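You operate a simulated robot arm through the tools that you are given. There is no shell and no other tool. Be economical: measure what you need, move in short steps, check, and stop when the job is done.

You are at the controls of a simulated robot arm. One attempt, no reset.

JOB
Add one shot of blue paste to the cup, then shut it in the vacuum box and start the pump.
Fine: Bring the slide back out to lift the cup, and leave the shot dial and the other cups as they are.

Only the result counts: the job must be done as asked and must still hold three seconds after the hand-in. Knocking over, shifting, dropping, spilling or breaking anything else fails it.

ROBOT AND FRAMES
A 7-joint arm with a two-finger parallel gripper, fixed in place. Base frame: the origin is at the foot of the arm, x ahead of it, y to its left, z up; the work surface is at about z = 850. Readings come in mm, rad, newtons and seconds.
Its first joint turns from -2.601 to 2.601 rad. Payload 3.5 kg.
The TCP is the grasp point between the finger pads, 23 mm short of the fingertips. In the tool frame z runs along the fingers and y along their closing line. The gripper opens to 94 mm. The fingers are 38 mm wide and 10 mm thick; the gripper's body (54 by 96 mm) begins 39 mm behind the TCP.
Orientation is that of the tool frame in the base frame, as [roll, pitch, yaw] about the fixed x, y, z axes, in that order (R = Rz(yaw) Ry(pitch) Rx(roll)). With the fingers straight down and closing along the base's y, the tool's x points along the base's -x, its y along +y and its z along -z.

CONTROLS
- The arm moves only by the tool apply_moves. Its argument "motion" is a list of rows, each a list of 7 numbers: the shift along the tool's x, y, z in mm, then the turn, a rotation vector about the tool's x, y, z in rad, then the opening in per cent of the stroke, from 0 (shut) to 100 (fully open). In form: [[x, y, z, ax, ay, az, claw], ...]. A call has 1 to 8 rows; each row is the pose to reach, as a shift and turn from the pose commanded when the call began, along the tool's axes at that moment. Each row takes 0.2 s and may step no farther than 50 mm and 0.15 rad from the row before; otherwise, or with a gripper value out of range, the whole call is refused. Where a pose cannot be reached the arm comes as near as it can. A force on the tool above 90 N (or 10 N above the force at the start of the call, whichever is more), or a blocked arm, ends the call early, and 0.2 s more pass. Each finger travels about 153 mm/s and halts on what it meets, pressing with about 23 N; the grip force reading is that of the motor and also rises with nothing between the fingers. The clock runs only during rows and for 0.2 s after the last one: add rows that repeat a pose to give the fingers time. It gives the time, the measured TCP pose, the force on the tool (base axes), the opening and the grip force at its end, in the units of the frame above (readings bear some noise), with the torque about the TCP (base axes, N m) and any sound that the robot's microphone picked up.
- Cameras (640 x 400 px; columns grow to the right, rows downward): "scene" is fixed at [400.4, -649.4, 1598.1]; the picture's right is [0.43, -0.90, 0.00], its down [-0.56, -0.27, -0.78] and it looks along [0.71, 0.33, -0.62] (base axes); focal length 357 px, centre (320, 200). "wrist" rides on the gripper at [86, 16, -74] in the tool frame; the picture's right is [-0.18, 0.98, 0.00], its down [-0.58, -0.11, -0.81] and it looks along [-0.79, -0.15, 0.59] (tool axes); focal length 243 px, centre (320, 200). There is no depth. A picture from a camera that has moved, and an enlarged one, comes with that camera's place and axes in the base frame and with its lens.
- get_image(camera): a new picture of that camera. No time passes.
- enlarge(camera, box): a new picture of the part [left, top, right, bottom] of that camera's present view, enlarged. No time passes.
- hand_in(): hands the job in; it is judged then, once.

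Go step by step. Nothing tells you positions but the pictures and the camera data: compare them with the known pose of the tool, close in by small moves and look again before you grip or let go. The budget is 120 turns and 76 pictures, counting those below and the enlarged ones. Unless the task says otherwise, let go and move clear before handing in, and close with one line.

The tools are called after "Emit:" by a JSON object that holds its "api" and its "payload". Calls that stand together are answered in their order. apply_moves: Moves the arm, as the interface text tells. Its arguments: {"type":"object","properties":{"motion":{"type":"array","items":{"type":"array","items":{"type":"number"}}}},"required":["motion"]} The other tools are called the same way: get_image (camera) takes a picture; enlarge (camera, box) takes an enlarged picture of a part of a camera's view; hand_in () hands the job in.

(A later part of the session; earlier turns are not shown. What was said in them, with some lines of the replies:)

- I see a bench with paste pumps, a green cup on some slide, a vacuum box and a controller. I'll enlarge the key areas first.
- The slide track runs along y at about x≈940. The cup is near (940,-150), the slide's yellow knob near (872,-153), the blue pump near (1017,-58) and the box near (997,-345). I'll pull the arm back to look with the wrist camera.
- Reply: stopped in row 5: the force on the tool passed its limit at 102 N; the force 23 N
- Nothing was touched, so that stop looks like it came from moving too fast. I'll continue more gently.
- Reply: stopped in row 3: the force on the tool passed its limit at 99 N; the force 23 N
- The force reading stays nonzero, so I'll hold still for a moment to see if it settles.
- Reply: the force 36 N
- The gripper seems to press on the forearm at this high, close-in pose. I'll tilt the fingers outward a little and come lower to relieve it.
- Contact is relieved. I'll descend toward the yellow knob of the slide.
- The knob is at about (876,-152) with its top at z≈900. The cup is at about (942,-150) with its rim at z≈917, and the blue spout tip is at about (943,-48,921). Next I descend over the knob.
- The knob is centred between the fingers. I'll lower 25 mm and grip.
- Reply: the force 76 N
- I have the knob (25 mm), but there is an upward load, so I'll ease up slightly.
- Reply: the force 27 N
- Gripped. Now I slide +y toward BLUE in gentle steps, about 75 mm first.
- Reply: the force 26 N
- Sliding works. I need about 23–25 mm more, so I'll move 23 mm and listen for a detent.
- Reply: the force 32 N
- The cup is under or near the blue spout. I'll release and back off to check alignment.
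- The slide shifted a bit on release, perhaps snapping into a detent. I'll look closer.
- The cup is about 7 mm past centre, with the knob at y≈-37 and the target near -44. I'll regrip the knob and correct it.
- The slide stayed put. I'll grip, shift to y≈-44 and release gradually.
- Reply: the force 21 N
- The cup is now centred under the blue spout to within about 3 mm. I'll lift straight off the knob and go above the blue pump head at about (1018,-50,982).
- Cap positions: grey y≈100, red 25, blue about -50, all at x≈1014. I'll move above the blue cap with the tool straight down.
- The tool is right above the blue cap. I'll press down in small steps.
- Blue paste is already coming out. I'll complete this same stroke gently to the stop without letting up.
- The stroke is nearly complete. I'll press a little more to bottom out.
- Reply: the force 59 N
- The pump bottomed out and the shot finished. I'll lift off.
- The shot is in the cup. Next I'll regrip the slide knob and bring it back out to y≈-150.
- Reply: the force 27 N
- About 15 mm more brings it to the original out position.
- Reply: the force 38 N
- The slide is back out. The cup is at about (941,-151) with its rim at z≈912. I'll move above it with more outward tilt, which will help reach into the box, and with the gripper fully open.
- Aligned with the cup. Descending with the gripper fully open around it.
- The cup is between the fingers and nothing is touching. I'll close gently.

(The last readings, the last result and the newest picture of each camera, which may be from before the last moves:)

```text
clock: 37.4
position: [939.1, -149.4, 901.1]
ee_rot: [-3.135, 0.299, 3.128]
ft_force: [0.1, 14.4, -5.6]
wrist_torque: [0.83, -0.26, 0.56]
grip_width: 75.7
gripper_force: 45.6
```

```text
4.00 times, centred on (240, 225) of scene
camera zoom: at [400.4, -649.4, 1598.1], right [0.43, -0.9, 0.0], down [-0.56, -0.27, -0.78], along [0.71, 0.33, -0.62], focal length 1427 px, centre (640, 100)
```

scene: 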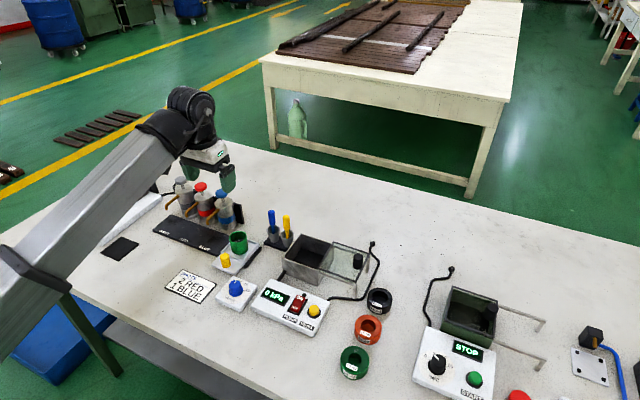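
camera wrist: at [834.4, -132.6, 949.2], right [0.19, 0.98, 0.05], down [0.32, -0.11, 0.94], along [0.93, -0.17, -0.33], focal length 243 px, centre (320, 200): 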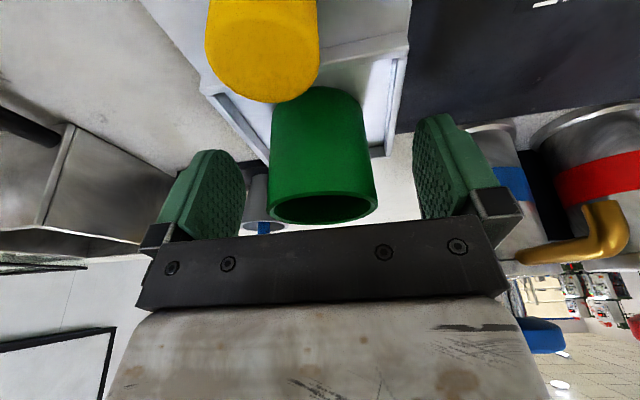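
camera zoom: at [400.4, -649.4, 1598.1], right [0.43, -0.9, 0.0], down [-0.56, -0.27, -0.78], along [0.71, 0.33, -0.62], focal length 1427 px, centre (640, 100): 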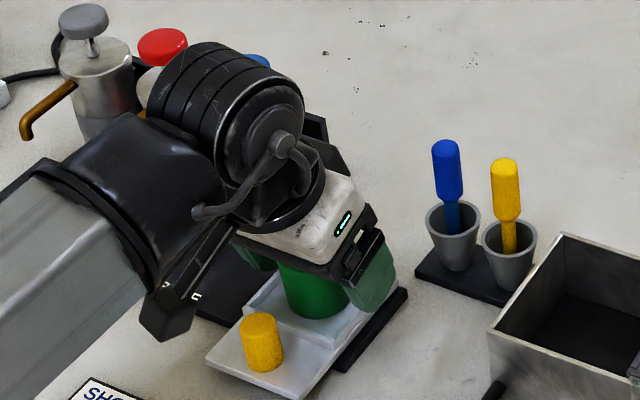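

At 75.7 mm the fingers are holding the tray edges, not the cup. I'll reopen and raise 10 mm.

Emit:
{"api": "apply_moves", "payload": {"motion": [[0, 0, 0, 0, 0, 0, 85], [0, 0, 0, 0, 0, 0, 95], [0, 0, 0, 0, 0, 0, 100], [-1, -2, -5, 0, 0, 0, 100], [-3, -2, -10, 0, 0, 0, 100], [-3, -2, -10, 0, 0, 0, 100]]}}

Emit:
{"api": "get_image", "payload": {"camera": "wrist"}}

```text
clock: 38.8
position: [938.0, -153.2, 911.4]
ee_rot: [-3.137, 0.299, 3.127]
ft_force: [0.4, 0.7, -0.4]
wrist_torque: [-0.01, 0.02, 0.01]
grip_width: 94.1
gripper_force: 0.1
```

```text
33 pictures are left
camera wrist: at [832.5, -134.7, 960.4], right [0.19, 0.98, 0.05], down [0.32, -0.11, 0.94], along [0.93, -0.17, -0.33], focal length 243 px, centre (320, 200)
```

wrist: 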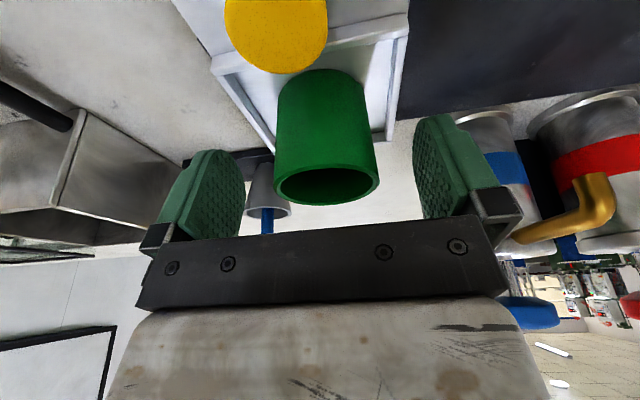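

The rim is at z≈916 and cup y≈-151. I'll centre and close in steps.

Emit:
{"api": "apply_moves", "payload": {"motion": [[0, 2, 0, 0, 0, 0, 85], [0, 2, 0, 0, 0, 0, 72], [0, 2, 0, 0, 0, 0, 64], [0, 2, 0, 0, 0, 0, 60], [0, 2, 0, 0, 0, 0, 57], [0, 2, 0, 0, 0, 0, 54], [0, 2, 0, 0, 0, 0, 50], [0, 2, 0, 0, 0, 0, 48]]}}

Emit:
{"api": "get_image", "payload": {"camera": "wrist"}}

```text
clock: 40.6
position: [937.6, -150.3, 913.3]
ee_rot: [-3.136, 0.3, 3.128]
ft_force: [0.4, 1.0, 1.0]
wrist_torque: [-0.03, -0.04, 0.02]
grip_width: 46.8
gripper_force: 23.1
```

```text
32 pictures are left
camera wrist: at [832.6, -132.6, 960.8], right [0.19, 0.98, 0.05], down [0.32, -0.11, 0.94], along [0.93, -0.17, -0.33], focal length 243 px, centre (320, 200)
```

wrist: 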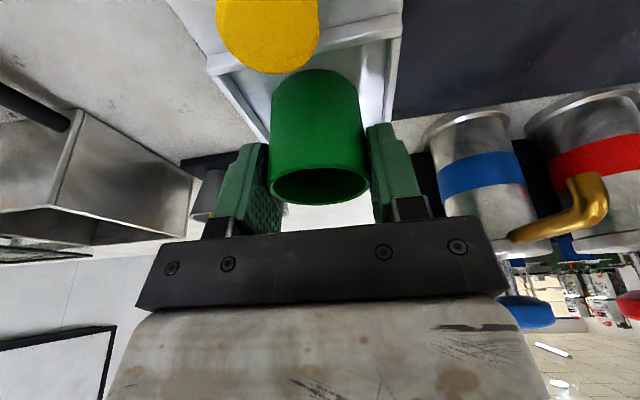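

The cup is held at 46.8 mm. I'll firm the grip and lift straight up slowly.

Emit:
{"api": "apply_moves", "payload": {"motion": [[0, 0, 0, 0, 0, 0, 40], [0, 0, 0, 0, 0, 0, 40], [-2.3, 0, -7, 0, 0, 0, 40], [-6, 0, -19, 0, 0, 0, 40], [-11, 0, -36, 0, 0, 0, 40], [-17, 0, -56, 0, 0, 0, 40], [-22, 0, -72, 0, 0, 0, 40], [-25, 0, -82, 0, 0, 0, 40]]}}

Emit:
{"api": "get_image", "payload": {"camera": "scene"}}

Emit:
{"api": "get_image", "payload": {"camera": "wrist"}}

```text
clock: 42.4
position: [936.8, -151.4, 998.9]
ee_rot: [-3.137, 0.3, 3.125]
ft_force: [-0.4, 0.1, -0.8]
wrist_torque: [0.0, 0.01, -0.02]
grip_width: 47.0
gripper_force: 23.0
```

```text
31 pictures are left
```

scene: 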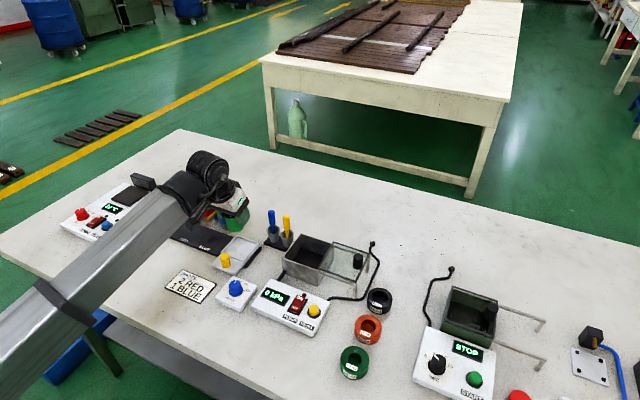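

```text
30 pictures are left
camera wrist: at [831.9, -132.8, 1047.1], right [0.19, 0.98, 0.05], down [0.32, -0.11, 0.94], along [0.93, -0.17, -0.33], focal length 243 px, centre (320, 200)
```

wrist: 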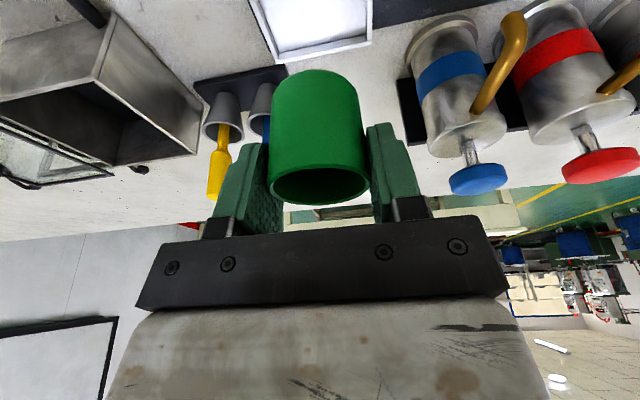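

The cup is lifted and level. I'll carry it across to y≈-345 in front of the box, staying clear of the spoon holders.

Emit:
{"api": "apply_moves", "payload": {"motion": [[3, -8, -2, 0, 0, 0, 40], [5, -28, -4, 0, 0, 0, 40], [5, -58, -4, 0, 0, 0, 40], [5, -90, -4, 0, 0, 0, 40], [5, -122, -4, 0, 0, 0, 40], [5, -154, -4, 0, 0, 0, 40], [5, -180, -4, 0, 0, 0, 40], [5, -192, -4, 0, 0, 0, 40]]}}

Emit:
{"api": "get_image", "payload": {"camera": "wrist"}}

Emit:
{"api": "enlarge", "payload": {"camera": "scene", "box": [240, 210, 400, 330]}}

```text
clock: 44.2
position: [925.1, -343.3, 1001.8]
ee_rot: [-3.138, 0.3, 3.129]
ft_force: [0.1, 0.1, -1.6]
wrist_torque: [0.01, 0.01, 0.03]
grip_width: 46.9
gripper_force: 22.8
```

```text
29 pictures are left
camera wrist: at [820.2, -325.0, 1051.8], right [0.19, 0.98, 0.05], down [0.32, -0.11, 0.94], along [0.93, -0.17, -0.33], focal length 243 px, centre (320, 200)
```

wrist: 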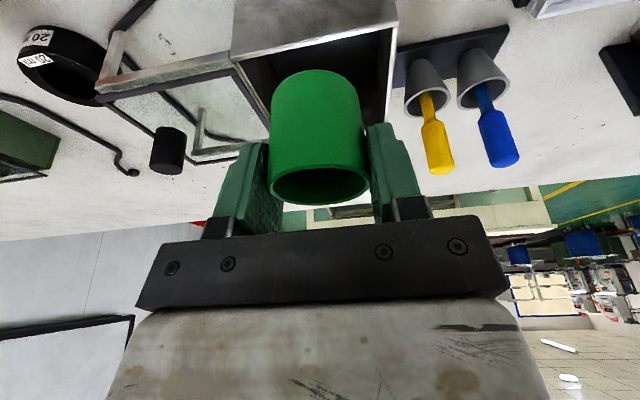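

```text
3.33 times, centred on (320, 270) of scene
camera zoom: at [400.4, -649.4, 1598.1], right [0.43, -0.9, 0.0], down [-0.56, -0.27, -0.78], along [0.71, 0.33, -0.62], focal length 1190 px, centre (320, -33)
```

zoom: 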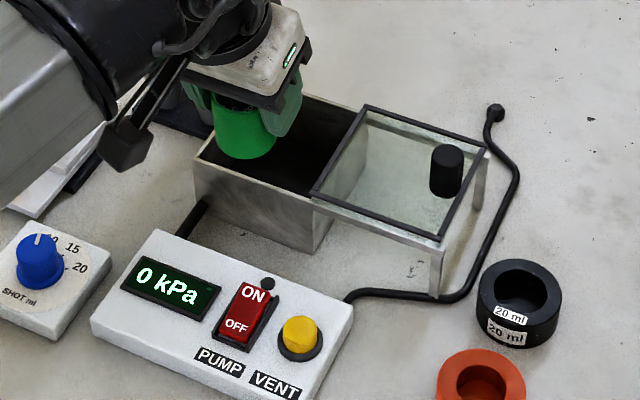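

The box spans x 933–1036 and y -296 to -393, with its top at z≈905 and centre near (985,-345). I'll move over the centre.

Emit:
{"api": "apply_moves", "payload": {"motion": [[-6, 0, 2, 0, 0, 0, 40], [-20, 0, 6, 0, 0, 0, 40], [-36, -1, 11, 0, 0, 0, 40], [-48, -1, 15, 0, 0, 0, 40], [-53, -1, 17, 0, 0, 0, 40], [-53, -1, 17, 0, 0, 0, 40]]}}

Emit:
{"api": "enlarge", "payload": {"camera": "scene", "box": [240, 210, 400, 330]}}

Emit:
{"api": "get_image", "payload": {"camera": "wrist"}}

```text
clock: 45.6
position: [984.3, -343.2, 1002.4]
ee_rot: [-3.135, 0.299, 3.126]
ft_force: [0.1, 0.1, -0.9]
wrist_torque: [0.02, -0.02, -0.01]
grip_width: 46.8
gripper_force: 22.8
```

```text
3.33 times, centred on (320, 270) of scene
camera zoom: at [400.4, -649.4, 1598.1], right [0.43, -0.9, 0.0], down [-0.56, -0.27, -0.78], along [0.71, 0.33, -0.62], focal length 1190 px, centre (320, -33)
```

zoom: 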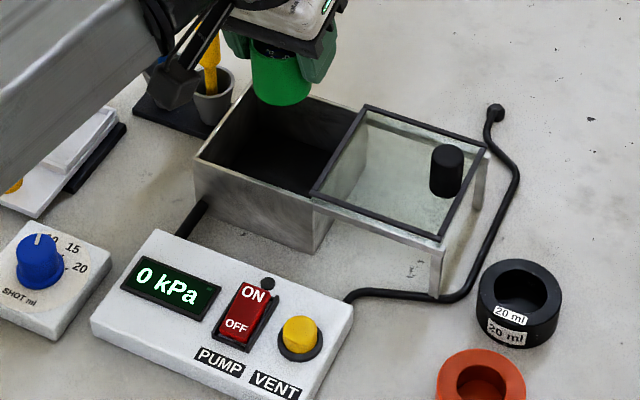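

```text
26 pictures are left
camera wrist: at [879.4, -324.6, 1051.5], right [0.19, 0.98, 0.05], down [0.32, -0.11, 0.94], along [0.93, -0.17, -0.33], focal length 243 px, centre (320, 200)
```

wrist: 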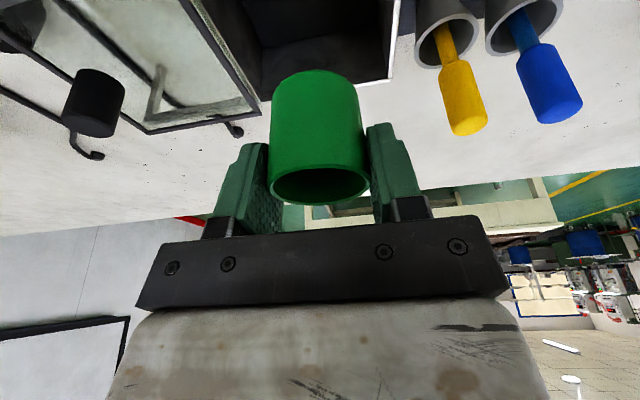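

The arm reaches and the cup is centred over the box. I'll lower it into the box.

Emit:
{"api": "apply_moves", "payload": {"motion": [[5, -1, 12, 0, 0, 0, 40], [11, -1, 30, 0, 0, 0, 40], [17, -1, 49, 0, 0, 0, 40], [22, -1, 66, 0, 0, 0, 40], [26, -1, 80, 0, 0, 0, 40], [26, -1, 80, 0, 0, 0, 40]]}}

Emit:
{"api": "enlarge", "payload": {"camera": "scene", "box": [240, 210, 400, 330]}}

Emit:
{"api": "get_image", "payload": {"camera": "wrist"}}

```text
clock: 47.0
position: [983.9, -346.4, 917.1]
ee_rot: [-3.136, 0.301, 3.125]
ft_force: [-0.6, 1.2, -1.3]
wrist_torque: [-0.05, 0.03, 0.01]
grip_width: 46.7
gripper_force: 23.0
```

```text
3.33 times, centred on (320, 270) of scene
camera zoom: at [400.4, -649.4, 1598.1], right [0.43, -0.9, 0.0], down [-0.56, -0.27, -0.78], along [0.71, 0.33, -0.62], focal length 1190 px, centre (320, -33)
```

zoom: 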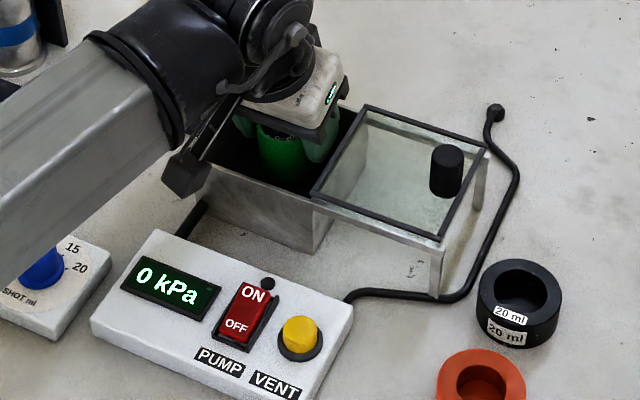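

```text
24 pictures are left
camera wrist: at [879.5, -327.3, 966.2], right [0.19, 0.98, 0.05], down [0.32, -0.11, 0.94], along [0.93, -0.17, -0.33], focal length 243 px, centre (320, 200)
```

wrist: 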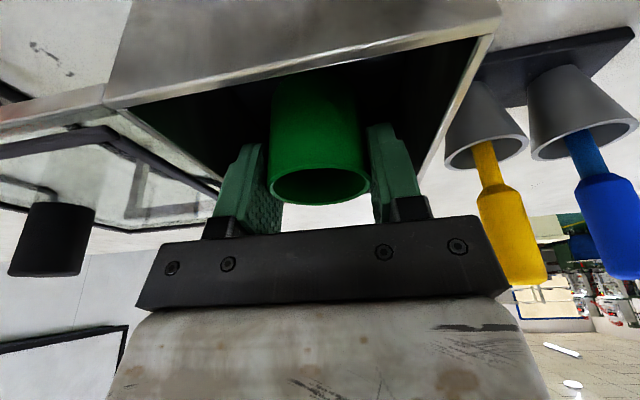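

The cup is inside the box. I'll lower slowly to feel the floor.

Emit:
{"api": "apply_moves", "payload": {"motion": [[1.2, 0.5, 4, 0, 0, 0, 40], [2.4, 0.5, 8, 0, 0, 0, 40], [3, 0.5, 10, 0, 0, 0, 40]]}}

```text
clock: 47.8
position: [982.7, -346.2, 906.4]
ee_rot: [-3.137, 0.301, 3.127]
ft_force: [0.3, 0.1, -0.4]
wrist_torque: [-0.02, 0.0, 0.04]
grip_width: 46.8
gripper_force: 22.7
```

Emit:
{"api": "apply_moves", "payload": {"motion": [[0.6, 0, 2, 0, 0, 0, 40], [1.2, 0, 4, 0, 0, 0, 40], [1.2, 0, 4, 0, 0, 0, 40]]}}

```text
clock: 48.6
position: [983.0, -346.0, 903.3]
ee_rot: [-3.135, 0.301, 3.125]
ft_force: [-0.6, 0.8, -0.1]
wrist_torque: [0.02, -0.02, 0.03]
grip_width: 46.7
gripper_force: 23.0
```

No contact yet, so I continue in 2 mm steps.

Emit:
{"api": "apply_moves", "payload": {"motion": [[0.6, 0, 2, 0, 0, 0, 40], [1.2, 0, 4, 0, 0, 0, 40], [1.2, 0, 4, 0, 0, 0, 40]]}}

```text
clock: 49.4
position: [981.7, -345.4, 900.6]
ee_rot: [-3.135, 0.301, 3.125]
ft_force: [0.9, -1.0, 17.6]
wrist_torque: [0.01, 0.02, 0.06]
grip_width: 46.6
gripper_force: 22.5
```

The floor is reached. I'll open just enough to free the cup, since the box walls are close.

Emit:
{"api": "apply_moves", "payload": {"motion": [[0, 0, 0, 0, 0, 0, 50], [0, 0, 0, 0, 0, 0, 53], [0, 0, 0, 0, 0, 0, 56], [0, 0, 0, 0, 0, 0, 58], [0, 0, 0, 0, 0, 0, 60], [0, 0, 0, 0, 0, 0, 60]]}}

Emit:
{"api": "get_image", "payload": {"camera": "wrist"}}

```text
clock: 50.8
position: [983.1, -346.3, 897.6]
ee_rot: [-3.137, 0.299, 3.126]
ft_force: [-0.6, -0.3, -0.8]
wrist_torque: [-0.02, 0.04, 0.01]
grip_width: 56.4
gripper_force: 0.1
```

```text
23 pictures are left
camera wrist: at [877.7, -326.7, 947.1], right [0.19, 0.98, 0.05], down [0.32, -0.11, 0.94], along [0.93, -0.17, -0.33], focal length 243 px, centre (320, 200)
```

wrist: 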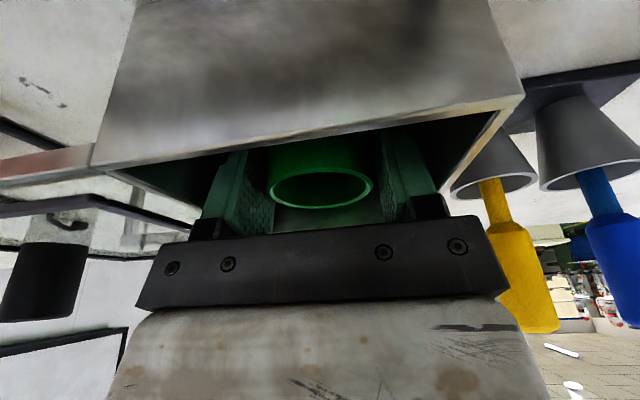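

The cup stands free in the box. I'll raise straight up.

Emit:
{"api": "apply_moves", "payload": {"motion": [[-2, 0, -7, 0, 0, 0, 60], [-8, 0, -26, 0, 0, 0, 60], [-16, 0, -52, 0, 0, 0, 60], [-25, 0, -80, 0, 0, 0, 60], [-34, 0, -110, 0, 0, 0, 60], [-38, 0, -124, 0, 0, 0, 60], [-38, 0, -126, 0, 0, 0, 60]]}}

Emit:
{"api": "apply_moves", "payload": {"motion": [[3, -8, 0, 0, 0, 0, 60], [6, -26, 0, 0, 0, 0, 60], [10, -52, 0, 0, 0, 0, 60], [12, -80, 0, 0, 0, 0, 60], [12, -106, 0, 0, 0, 0, 60], [12, -128, 0, 0, 0, 0, 60], [12, -137, 0, 0, 0, 0, 60]]}}

Emit:
{"api": "get_image", "payload": {"camera": "wrist"}}

Emit:
{"api": "enlarge", "payload": {"camera": "scene", "box": [240, 210, 400, 330]}}

```text
clock: 52.4
position: [979.7, -343.6, 1029.1]
ee_rot: [-3.136, 0.299, 3.125]
ft_force: [0.4, -0.3, -0.2]
wrist_torque: [-0.02, -0.01, -0.04]
grip_width: 56.3
gripper_force: 0.0
```

```text
clock: 54.0
position: [968.0, -481.9, 1026.5]
ee_rot: [-3.135, 0.3, 3.126]
ft_force: [-0.1, -0.5, 0.0]
wrist_torque: [0.0, -0.04, 0.02]
grip_width: 56.3
gripper_force: 0.1
```

```text
22 pictures are left
camera wrist: at [863.3, -463.4, 1075.3], right [0.19, 0.98, 0.05], down [0.32, -0.11, 0.94], along [0.93, -0.17, -0.33], focal length 243 px, centre (320, 200)
```

wrist: 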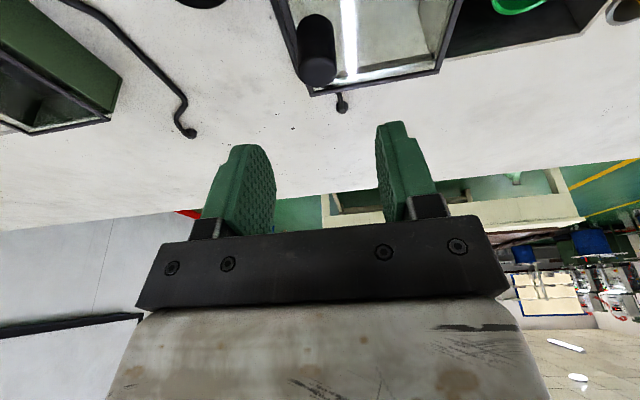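

```text
3.33 times, centred on (320, 270) of scene
camera zoom: at [400.4, -649.4, 1598.1], right [0.43, -0.9, 0.0], down [-0.56, -0.27, -0.78], along [0.71, 0.33, -0.62], focal length 1190 px, centre (320, -33)
```

zoom: 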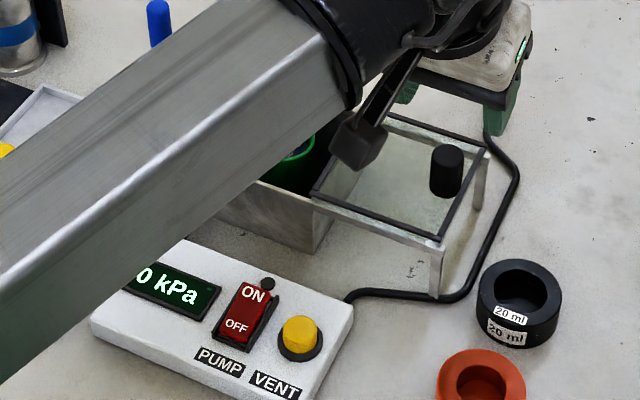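

The lid knob is at about (982,-482), top z≈947. I'll descend around it.

Emit:
{"api": "apply_moves", "payload": {"motion": [[-6, 0, 10, 0, 0, 0, 60], [-5, 0, 30, 0, 0, 0, 60], [0, 0, 50, 0, 0, 0, 60], [6, 0, 68, 0, 0, 0, 60], [10, 0, 79, 0, 0, 0, 60], [10, 0, 79, 0, 0, 0, 60]]}}

Emit:
{"api": "get_image", "payload": {"camera": "wrist"}}

Emit:
{"api": "enlarge", "payload": {"camera": "scene", "box": [290, 210, 410, 300]}}

```text
clock: 55.4
position: [979.6, -483.3, 946.8]
ee_rot: [-3.136, 0.299, 3.126]
ft_force: [-0.3, -0.1, -0.4]
wrist_torque: [0.0, -0.01, 0.01]
grip_width: 56.4
gripper_force: 0.1
```

```text
20 pictures are left
camera wrist: at [876.1, -464.7, 995.6], right [0.19, 0.98, 0.05], down [0.32, -0.11, 0.94], along [0.93, -0.17, -0.33], focal length 243 px, centre (320, 200)
```

wrist: 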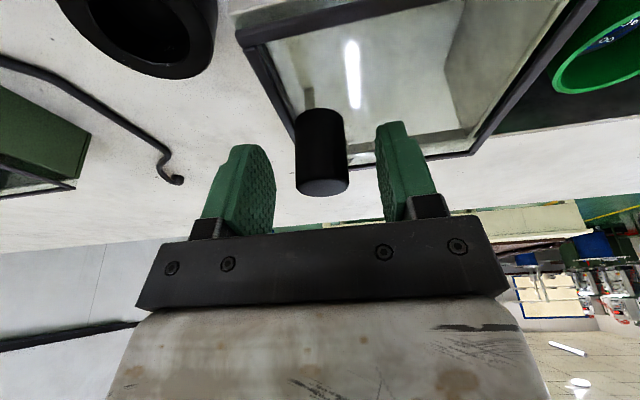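

```text
4.44 times, centred on (350, 255) of scene
camera zoom: at [400.4, -649.4, 1598.1], right [0.43, -0.9, 0.0], down [-0.56, -0.27, -0.78], along [0.71, 0.33, -0.62], focal length 1586 px, centre (187, -44)
```

zoom: 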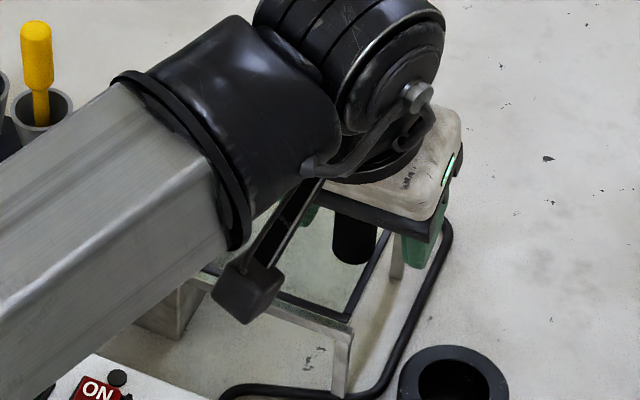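

The knob is between the fingers. I'll grip it and slide the lid +y.

Emit:
{"api": "apply_moves", "payload": {"motion": [[-3, 0, 0, 0, 0, 0, 45], [-3, 0, 1, 0, 0, 0, 30], [-3, 0, 1, 0, 0, 0, 22], [-3, 0, 1, 0, 0, 0, 20], [-3, 0, 1, 0, 0, 0, 20]]}}

Emit:
{"api": "apply_moves", "payload": {"motion": [[0, 4, 0, 0, 0, 0, 20], [0, 12, 0, 0, 0, 0, 20], [0, 24, 0, 0, 0, 0, 20], [0, 38, 0, 0, 0, 0, 20], [0, 52, 0, 0, 0, 0, 20], [0, 66, 0, 0, 0, 0, 20], [0, 78, 0, 0, 0, 0, 20], [0, 84, 0, 0, 0, 0, 20]]}}

Emit:
{"api": "enlarge", "payload": {"camera": "scene", "box": [260, 210, 400, 310]}}

```text
clock: 56.6
position: [982.7, -481.7, 947.7]
ee_rot: [-3.138, 0.298, 3.126]
ft_force: [-3.3, 14.2, 2.9]
wrist_torque: [1.18, 0.51, -0.06]
grip_width: 24.1
gripper_force: 44.8
```

```text
clock: 58.4
position: [984.8, -399.2, 949.8]
ee_rot: [-3.135, 0.298, 3.125]
ft_force: [-21.8, 0.1, -11.3]
wrist_torque: [0.81, 0.76, -0.04]
grip_width: 23.7
gripper_force: 45.1
```

```text
4.00 times, centred on (330, 260) of scene
camera zoom: at [400.4, -649.4, 1598.1], right [0.43, -0.9, 0.0], down [-0.56, -0.27, -0.78], along [0.71, 0.33, -0.62], focal length 1427 px, centre (280, -40)
```

zoom: 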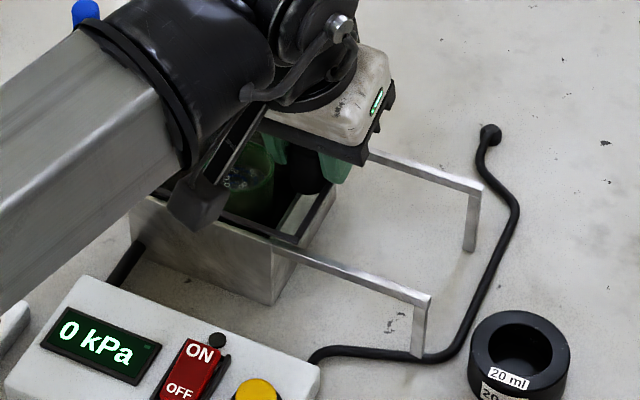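

The lid has moved 83 mm. I'll continue slowly until the end stop.

Emit:
{"api": "apply_moves", "payload": {"motion": [[0, 4, 0, 0, 0, 0, 20], [0, 8, 0, 0, 0, 0, 20], [0, 11, 0, 0, 0, 0, 20], [0, 13, 0, 0, 0, 0, 20], [0, 13, 0, 0, 0, 0, 20]]}}

```text
clock: 59.6
position: [985.0, -386.3, 948.1]
ee_rot: [-3.139, 0.295, 3.125]
ft_force: [-33.0, 0.8, -7.8]
wrist_torque: [0.76, -0.09, -0.03]
grip_width: 24.0
gripper_force: 45.1
```

Emit:
{"api": "apply_moves", "payload": {"motion": [[0, 2, 0, 0, 0, 0, 20], [0, 4, 0, 0, 0, 0, 20], [0, 6, 0, 0, 0, 0, 20], [0, 6, 0, 0, 0, 0, 20]]}}

Emit:
{"api": "enlarge", "payload": {"camera": "scene", "box": [260, 210, 400, 310]}}

```text
clock: 60.6
position: [986.1, -380.9, 947.8]
ee_rot: [-3.133, 0.295, 3.125]
ft_force: [-34.9, -14.6, -1.9]
wrist_torque: [0.75, 0.77, 0.05]
grip_width: 24.0
gripper_force: 44.5
```

```text
4.00 times, centred on (330, 260) of scene
camera zoom: at [400.4, -649.4, 1598.1], right [0.43, -0.9, 0.0], down [-0.56, -0.27, -0.78], along [0.71, 0.33, -0.62], focal length 1427 px, centre (280, -40)
```

zoom: 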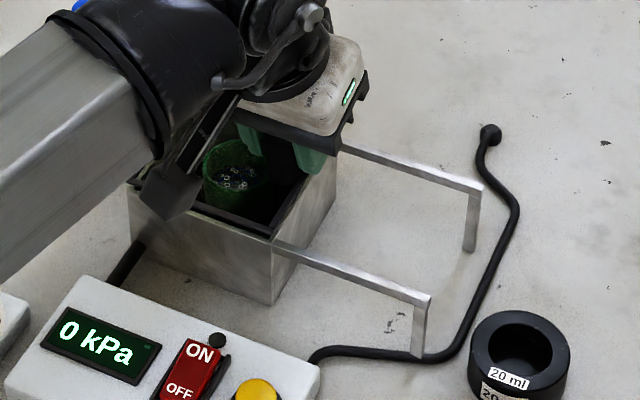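

The y resistance is rising and the lid frame meets the box edge. I'll push a few mm more to confirm the stop.

Emit:
{"api": "apply_moves", "payload": {"motion": [[0, 2, 0, 0, 0, 0, 20], [0, 4, 0, 0, 0, 0, 20], [0, 4, 0, 0, 0, 0, 20]]}}

```text
clock: 61.4
position: [984.6, -382.1, 948.0]
ee_rot: [-3.125, 0.296, 3.126]
ft_force: [-33.2, -51.8, 1.0]
wrist_torque: [0.71, 0.24, 0.25]
grip_width: 24.2
gripper_force: 44.2
```

The stop is confirmed, so the lid is closed. I'll relieve the push, release gradually, and rise.

Emit:
{"api": "apply_moves", "payload": {"motion": [[0, -2, 0, 0, 0, 0, 20], [1, -3, 0, 0, 0, 0, 26], [1, -3, 0, 0, 0, 0, 29], [1, -3, 0, 0, 0, 0, 34], [1, -3, 0, 0, 0, 0, 45], [-5, -3, -18, 0, 0, 0, 50], [-13, -3, -44, 0, 0, 0, 50], [-22, -3, -74, 0, 0, 0, 40]]}}

Emit:
{"api": "apply_moves", "payload": {"motion": [[10, 0, -5, 0, 0, 0, 20], [30, 0, -8, 0, 0, 0, 0], [55, 5, -8, 0, 0.03, 0, 0], [82, 10, -8, 0, 0.06, 0, 0], [108, 15, -8, 0, 0.08, 0, 0], [130, 20, -8, 0, 0.1, 0, 0], [140, 20, -8, 0, 0.1, 0, 0]]}}

Emit:
{"api": "enlarge", "payload": {"camera": "scene", "box": [240, 210, 400, 330]}}

Emit:
{"api": "get_image", "payload": {"camera": "wrist"}}

```text
clock: 63.2
position: [984.4, -380.5, 1026.4]
ee_rot: [-3.137, 0.302, 3.127]
ft_force: [1.1, -0.3, 0.0]
wrist_torque: [0.01, -0.01, 0.01]
grip_width: 37.4
gripper_force: 0.1
```

```text
clock: 64.8
position: [849.5, -355.6, 989.9]
ee_rot: [-3.136, 0.2, 3.127]
ft_force: [0.3, -0.3, 0.0]
wrist_torque: [0.01, -0.02, 0.02]
grip_width: 0.0
gripper_force: 23.4
```

```text
3.33 times, centred on (320, 270) of scene
camera zoom: at [400.4, -649.4, 1598.1], right [0.43, -0.9, 0.0], down [-0.56, -0.27, -0.78], along [0.71, 0.33, -0.62], focal length 1190 px, centre (320, -33)
```

zoom: 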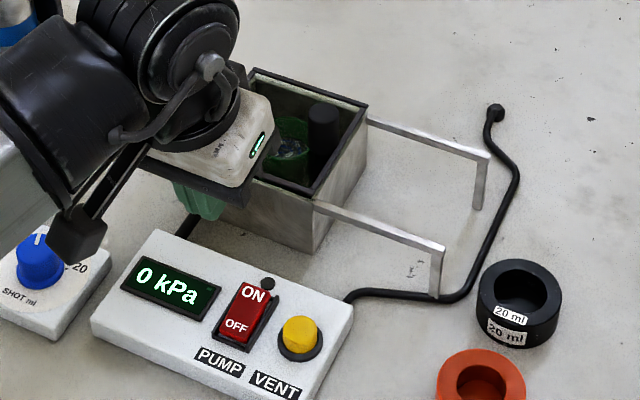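

```text
15 pictures are left
camera wrist: at [749.2, -337.0, 1049.0], right [0.2, 0.98, 0.03], down [0.41, -0.11, 0.91], along [0.89, -0.17, -0.42], focal length 243 px, centre (320, 200)
```

wrist: 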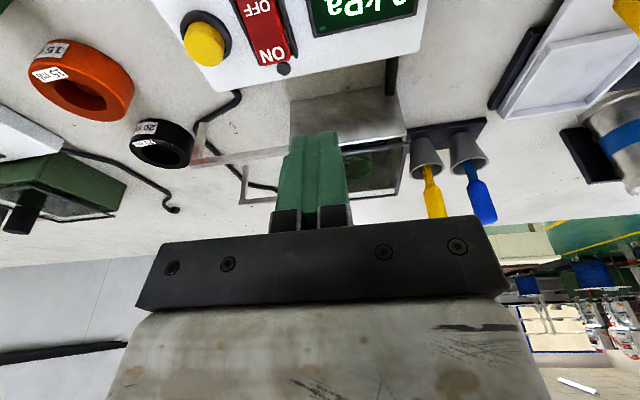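

The lid is shut over the cup, with its frame flush. The rocker's ON end is at about (853,-388,882). I'll take a closer look.

Emit:
{"api": "enlarge", "payload": {"camera": "scene", "box": [265, 270, 345, 320]}}

```text
8.00 times, centred on (305, 295) of scene
camera zoom: at [400.4, -649.4, 1598.1], right [0.43, -0.9, 0.0], down [-0.56, -0.27, -0.78], along [0.71, 0.33, -0.62], focal length 2855 px, centre (440, -560)
```

zoom: 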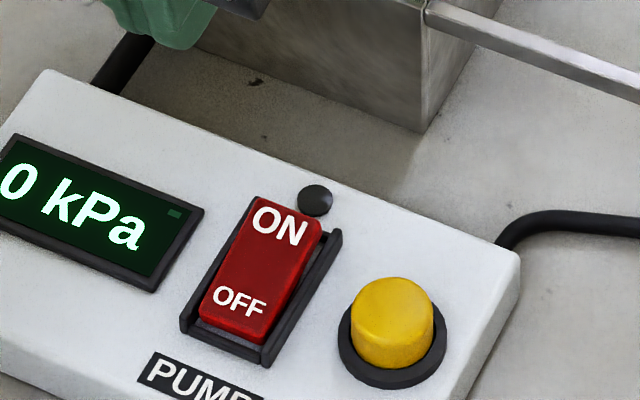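

The ON end is raised. I'll press with the near lower edge of the closed fingers, tilting a bit more so the indicator stays clear.

Emit:
{"api": "apply_moves", "payload": {"motion": [[0, -8, 8, 0, -0.04, 0, 0], [0, -18, 22, 0, -0.08, 0, 0], [-1, -27, 40, 0, -0.12, 0, 0], [-1, -32, 56, 0, -0.15, 0, 0], [-1, -32, 66, 0, -0.15, 0, 0], [-1, -32, 66, 0, -0.15, 0, 0]]}}

Emit:
{"api": "enlarge", "payload": {"camera": "scene", "box": [265, 260, 345, 320]}}

Emit:
{"api": "get_image", "payload": {"camera": "wrist"}}

```text
clock: 66.2
position: [863.0, -387.4, 926.8]
ee_rot: [-3.136, 0.349, 3.127]
ft_force: [0.6, 0.3, 0.6]
wrist_torque: [0.03, 0.0, -0.04]
grip_width: 0.0
gripper_force: 23.3
```

```text
6.67 times, centred on (305, 290) of scene
camera zoom: at [400.4, -649.4, 1598.1], right [0.43, -0.9, 0.0], down [-0.56, -0.27, -0.78], along [0.71, 0.33, -0.62], focal length 2379 px, centre (420, -400)
```

zoom: 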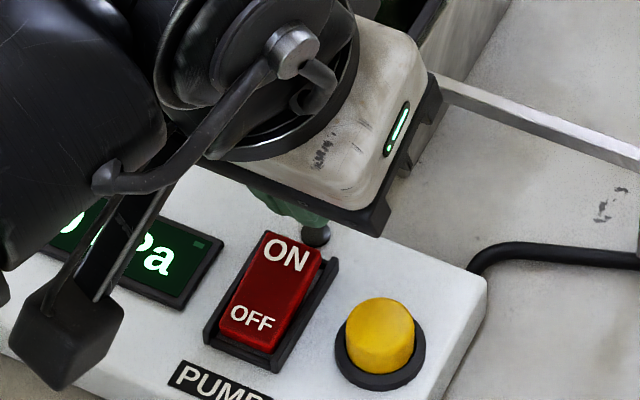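

```text
12 pictures are left
camera wrist: at [755.4, -369.7, 970.2], right [0.19, 0.98, 0.06], down [0.27, -0.11, 0.96], along [0.94, -0.17, -0.28], focal length 243 px, centre (320, 200)
```

wrist: 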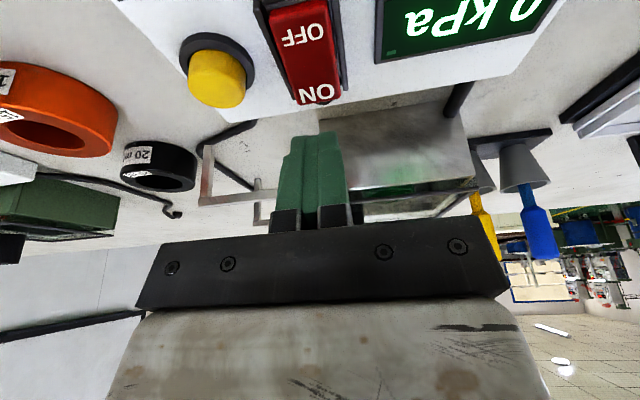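

I'll shift back about 7 mm and press down gently.

Emit:
{"api": "apply_moves", "payload": {"motion": [[6.6, 0, -2, 0, 0, 0, 0], [9, 0, 5, 0, 0, 0, 0], [11.7, 0, 11.7, 0, 0, 0, 0], [13, 0, 16, 0, 0, 0, 0], [14, 0, 18, 0, 0, 0, 0]]}}

Emit:
{"api": "enlarge", "payload": {"camera": "scene", "box": [265, 260, 345, 320]}}

```text
clock: 67.4
position: [857.3, -387.9, 911.2]
ee_rot: [-3.134, 0.357, 3.128]
ft_force: [-2.8, -1.2, 76.0]
wrist_torque: [0.14, 0.81, 0.54]
grip_width: 0.0
gripper_force: 22.7
heard: click
```

```text
6.67 times, centred on (305, 290) of scene
camera zoom: at [400.4, -649.4, 1598.1], right [0.43, -0.9, 0.0], down [-0.56, -0.27, -0.78], along [0.71, 0.33, -0.62], focal length 2379 px, centre (420, -400)
```

zoom: 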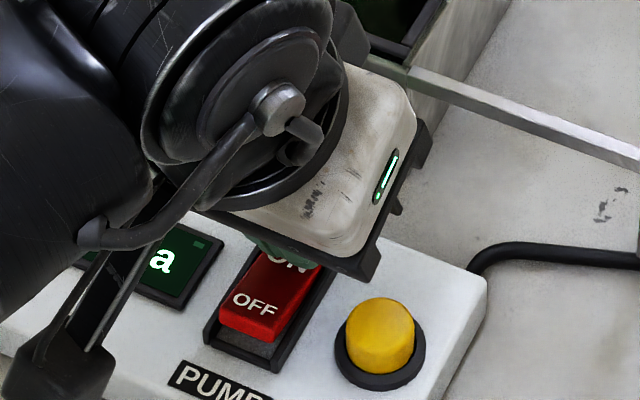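

It clicked and the OFF side rose, so the pump is on. I'll lift clear and check the gauge.

Emit:
{"api": "apply_moves", "payload": {"motion": [[-3, 0, -9, 0, 0, 0, 0], [-9, 0, -28, 0, 0, 0, 0], [-16, 0, -52, 0, 0, 0, 0], [-22, 0, -76, 0, 0, 0, 0], [-18, 10, -96, 0, 0, 0, 0], [-5, 30, -106, 0, 0, 0, 0], [10, 55, -106, 0, 0, 0, 0], [20, 70, -106, 0, 0, 0, 0]]}}

Emit:
{"api": "get_image", "payload": {"camera": "scene"}}

Emit:
{"api": "enlarge", "payload": {"camera": "scene", "box": [240, 210, 400, 330]}}

```text
clock: 69.2
position: [801.8, -313.5, 1000.6]
ee_rot: [-3.137, 0.348, 3.125]
ft_force: [0.1, 0.5, 0.2]
wrist_torque: [0.01, 0.0, -0.02]
grip_width: 0.0
gripper_force: 23.1
```

```text
10 pictures are left
```

scene: 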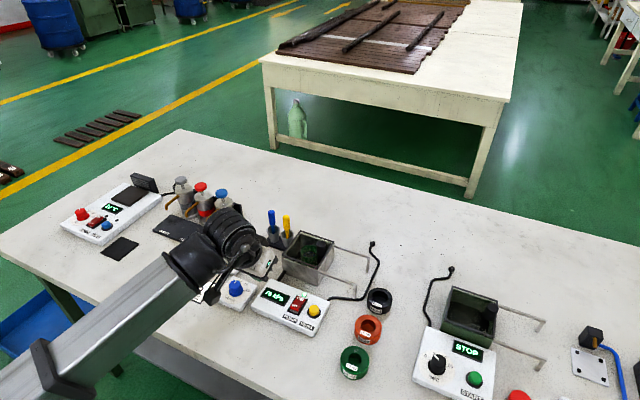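

```text
3.33 times, centred on (320, 270) of scene
camera zoom: at [400.4, -649.4, 1598.1], right [0.43, -0.9, 0.0], down [-0.56, -0.27, -0.78], along [0.71, 0.33, -0.62], focal length 1190 px, centre (320, -33)
```

zoom: 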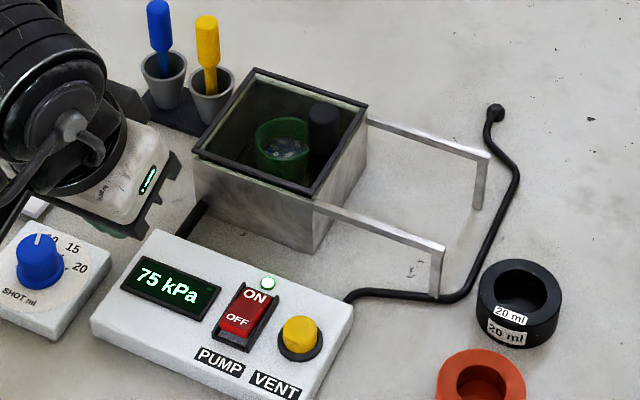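

The vacuum gauge reads 75 kPa and the pump light is on. The lid is shut with the cup inside, the slide is out, the dial is unchanged and the arm is clear, so I'm handing in.

Emit:
{"api": "hand_in", "payload": {}}

```text
The job is handed in.
```

I added one shot of blue paste to the cup, shut it in the vacuum box and started the pump. The gauge read 75 kPa before I handed the job in. The slide is back out, and the shot dial and other cups are as they were.
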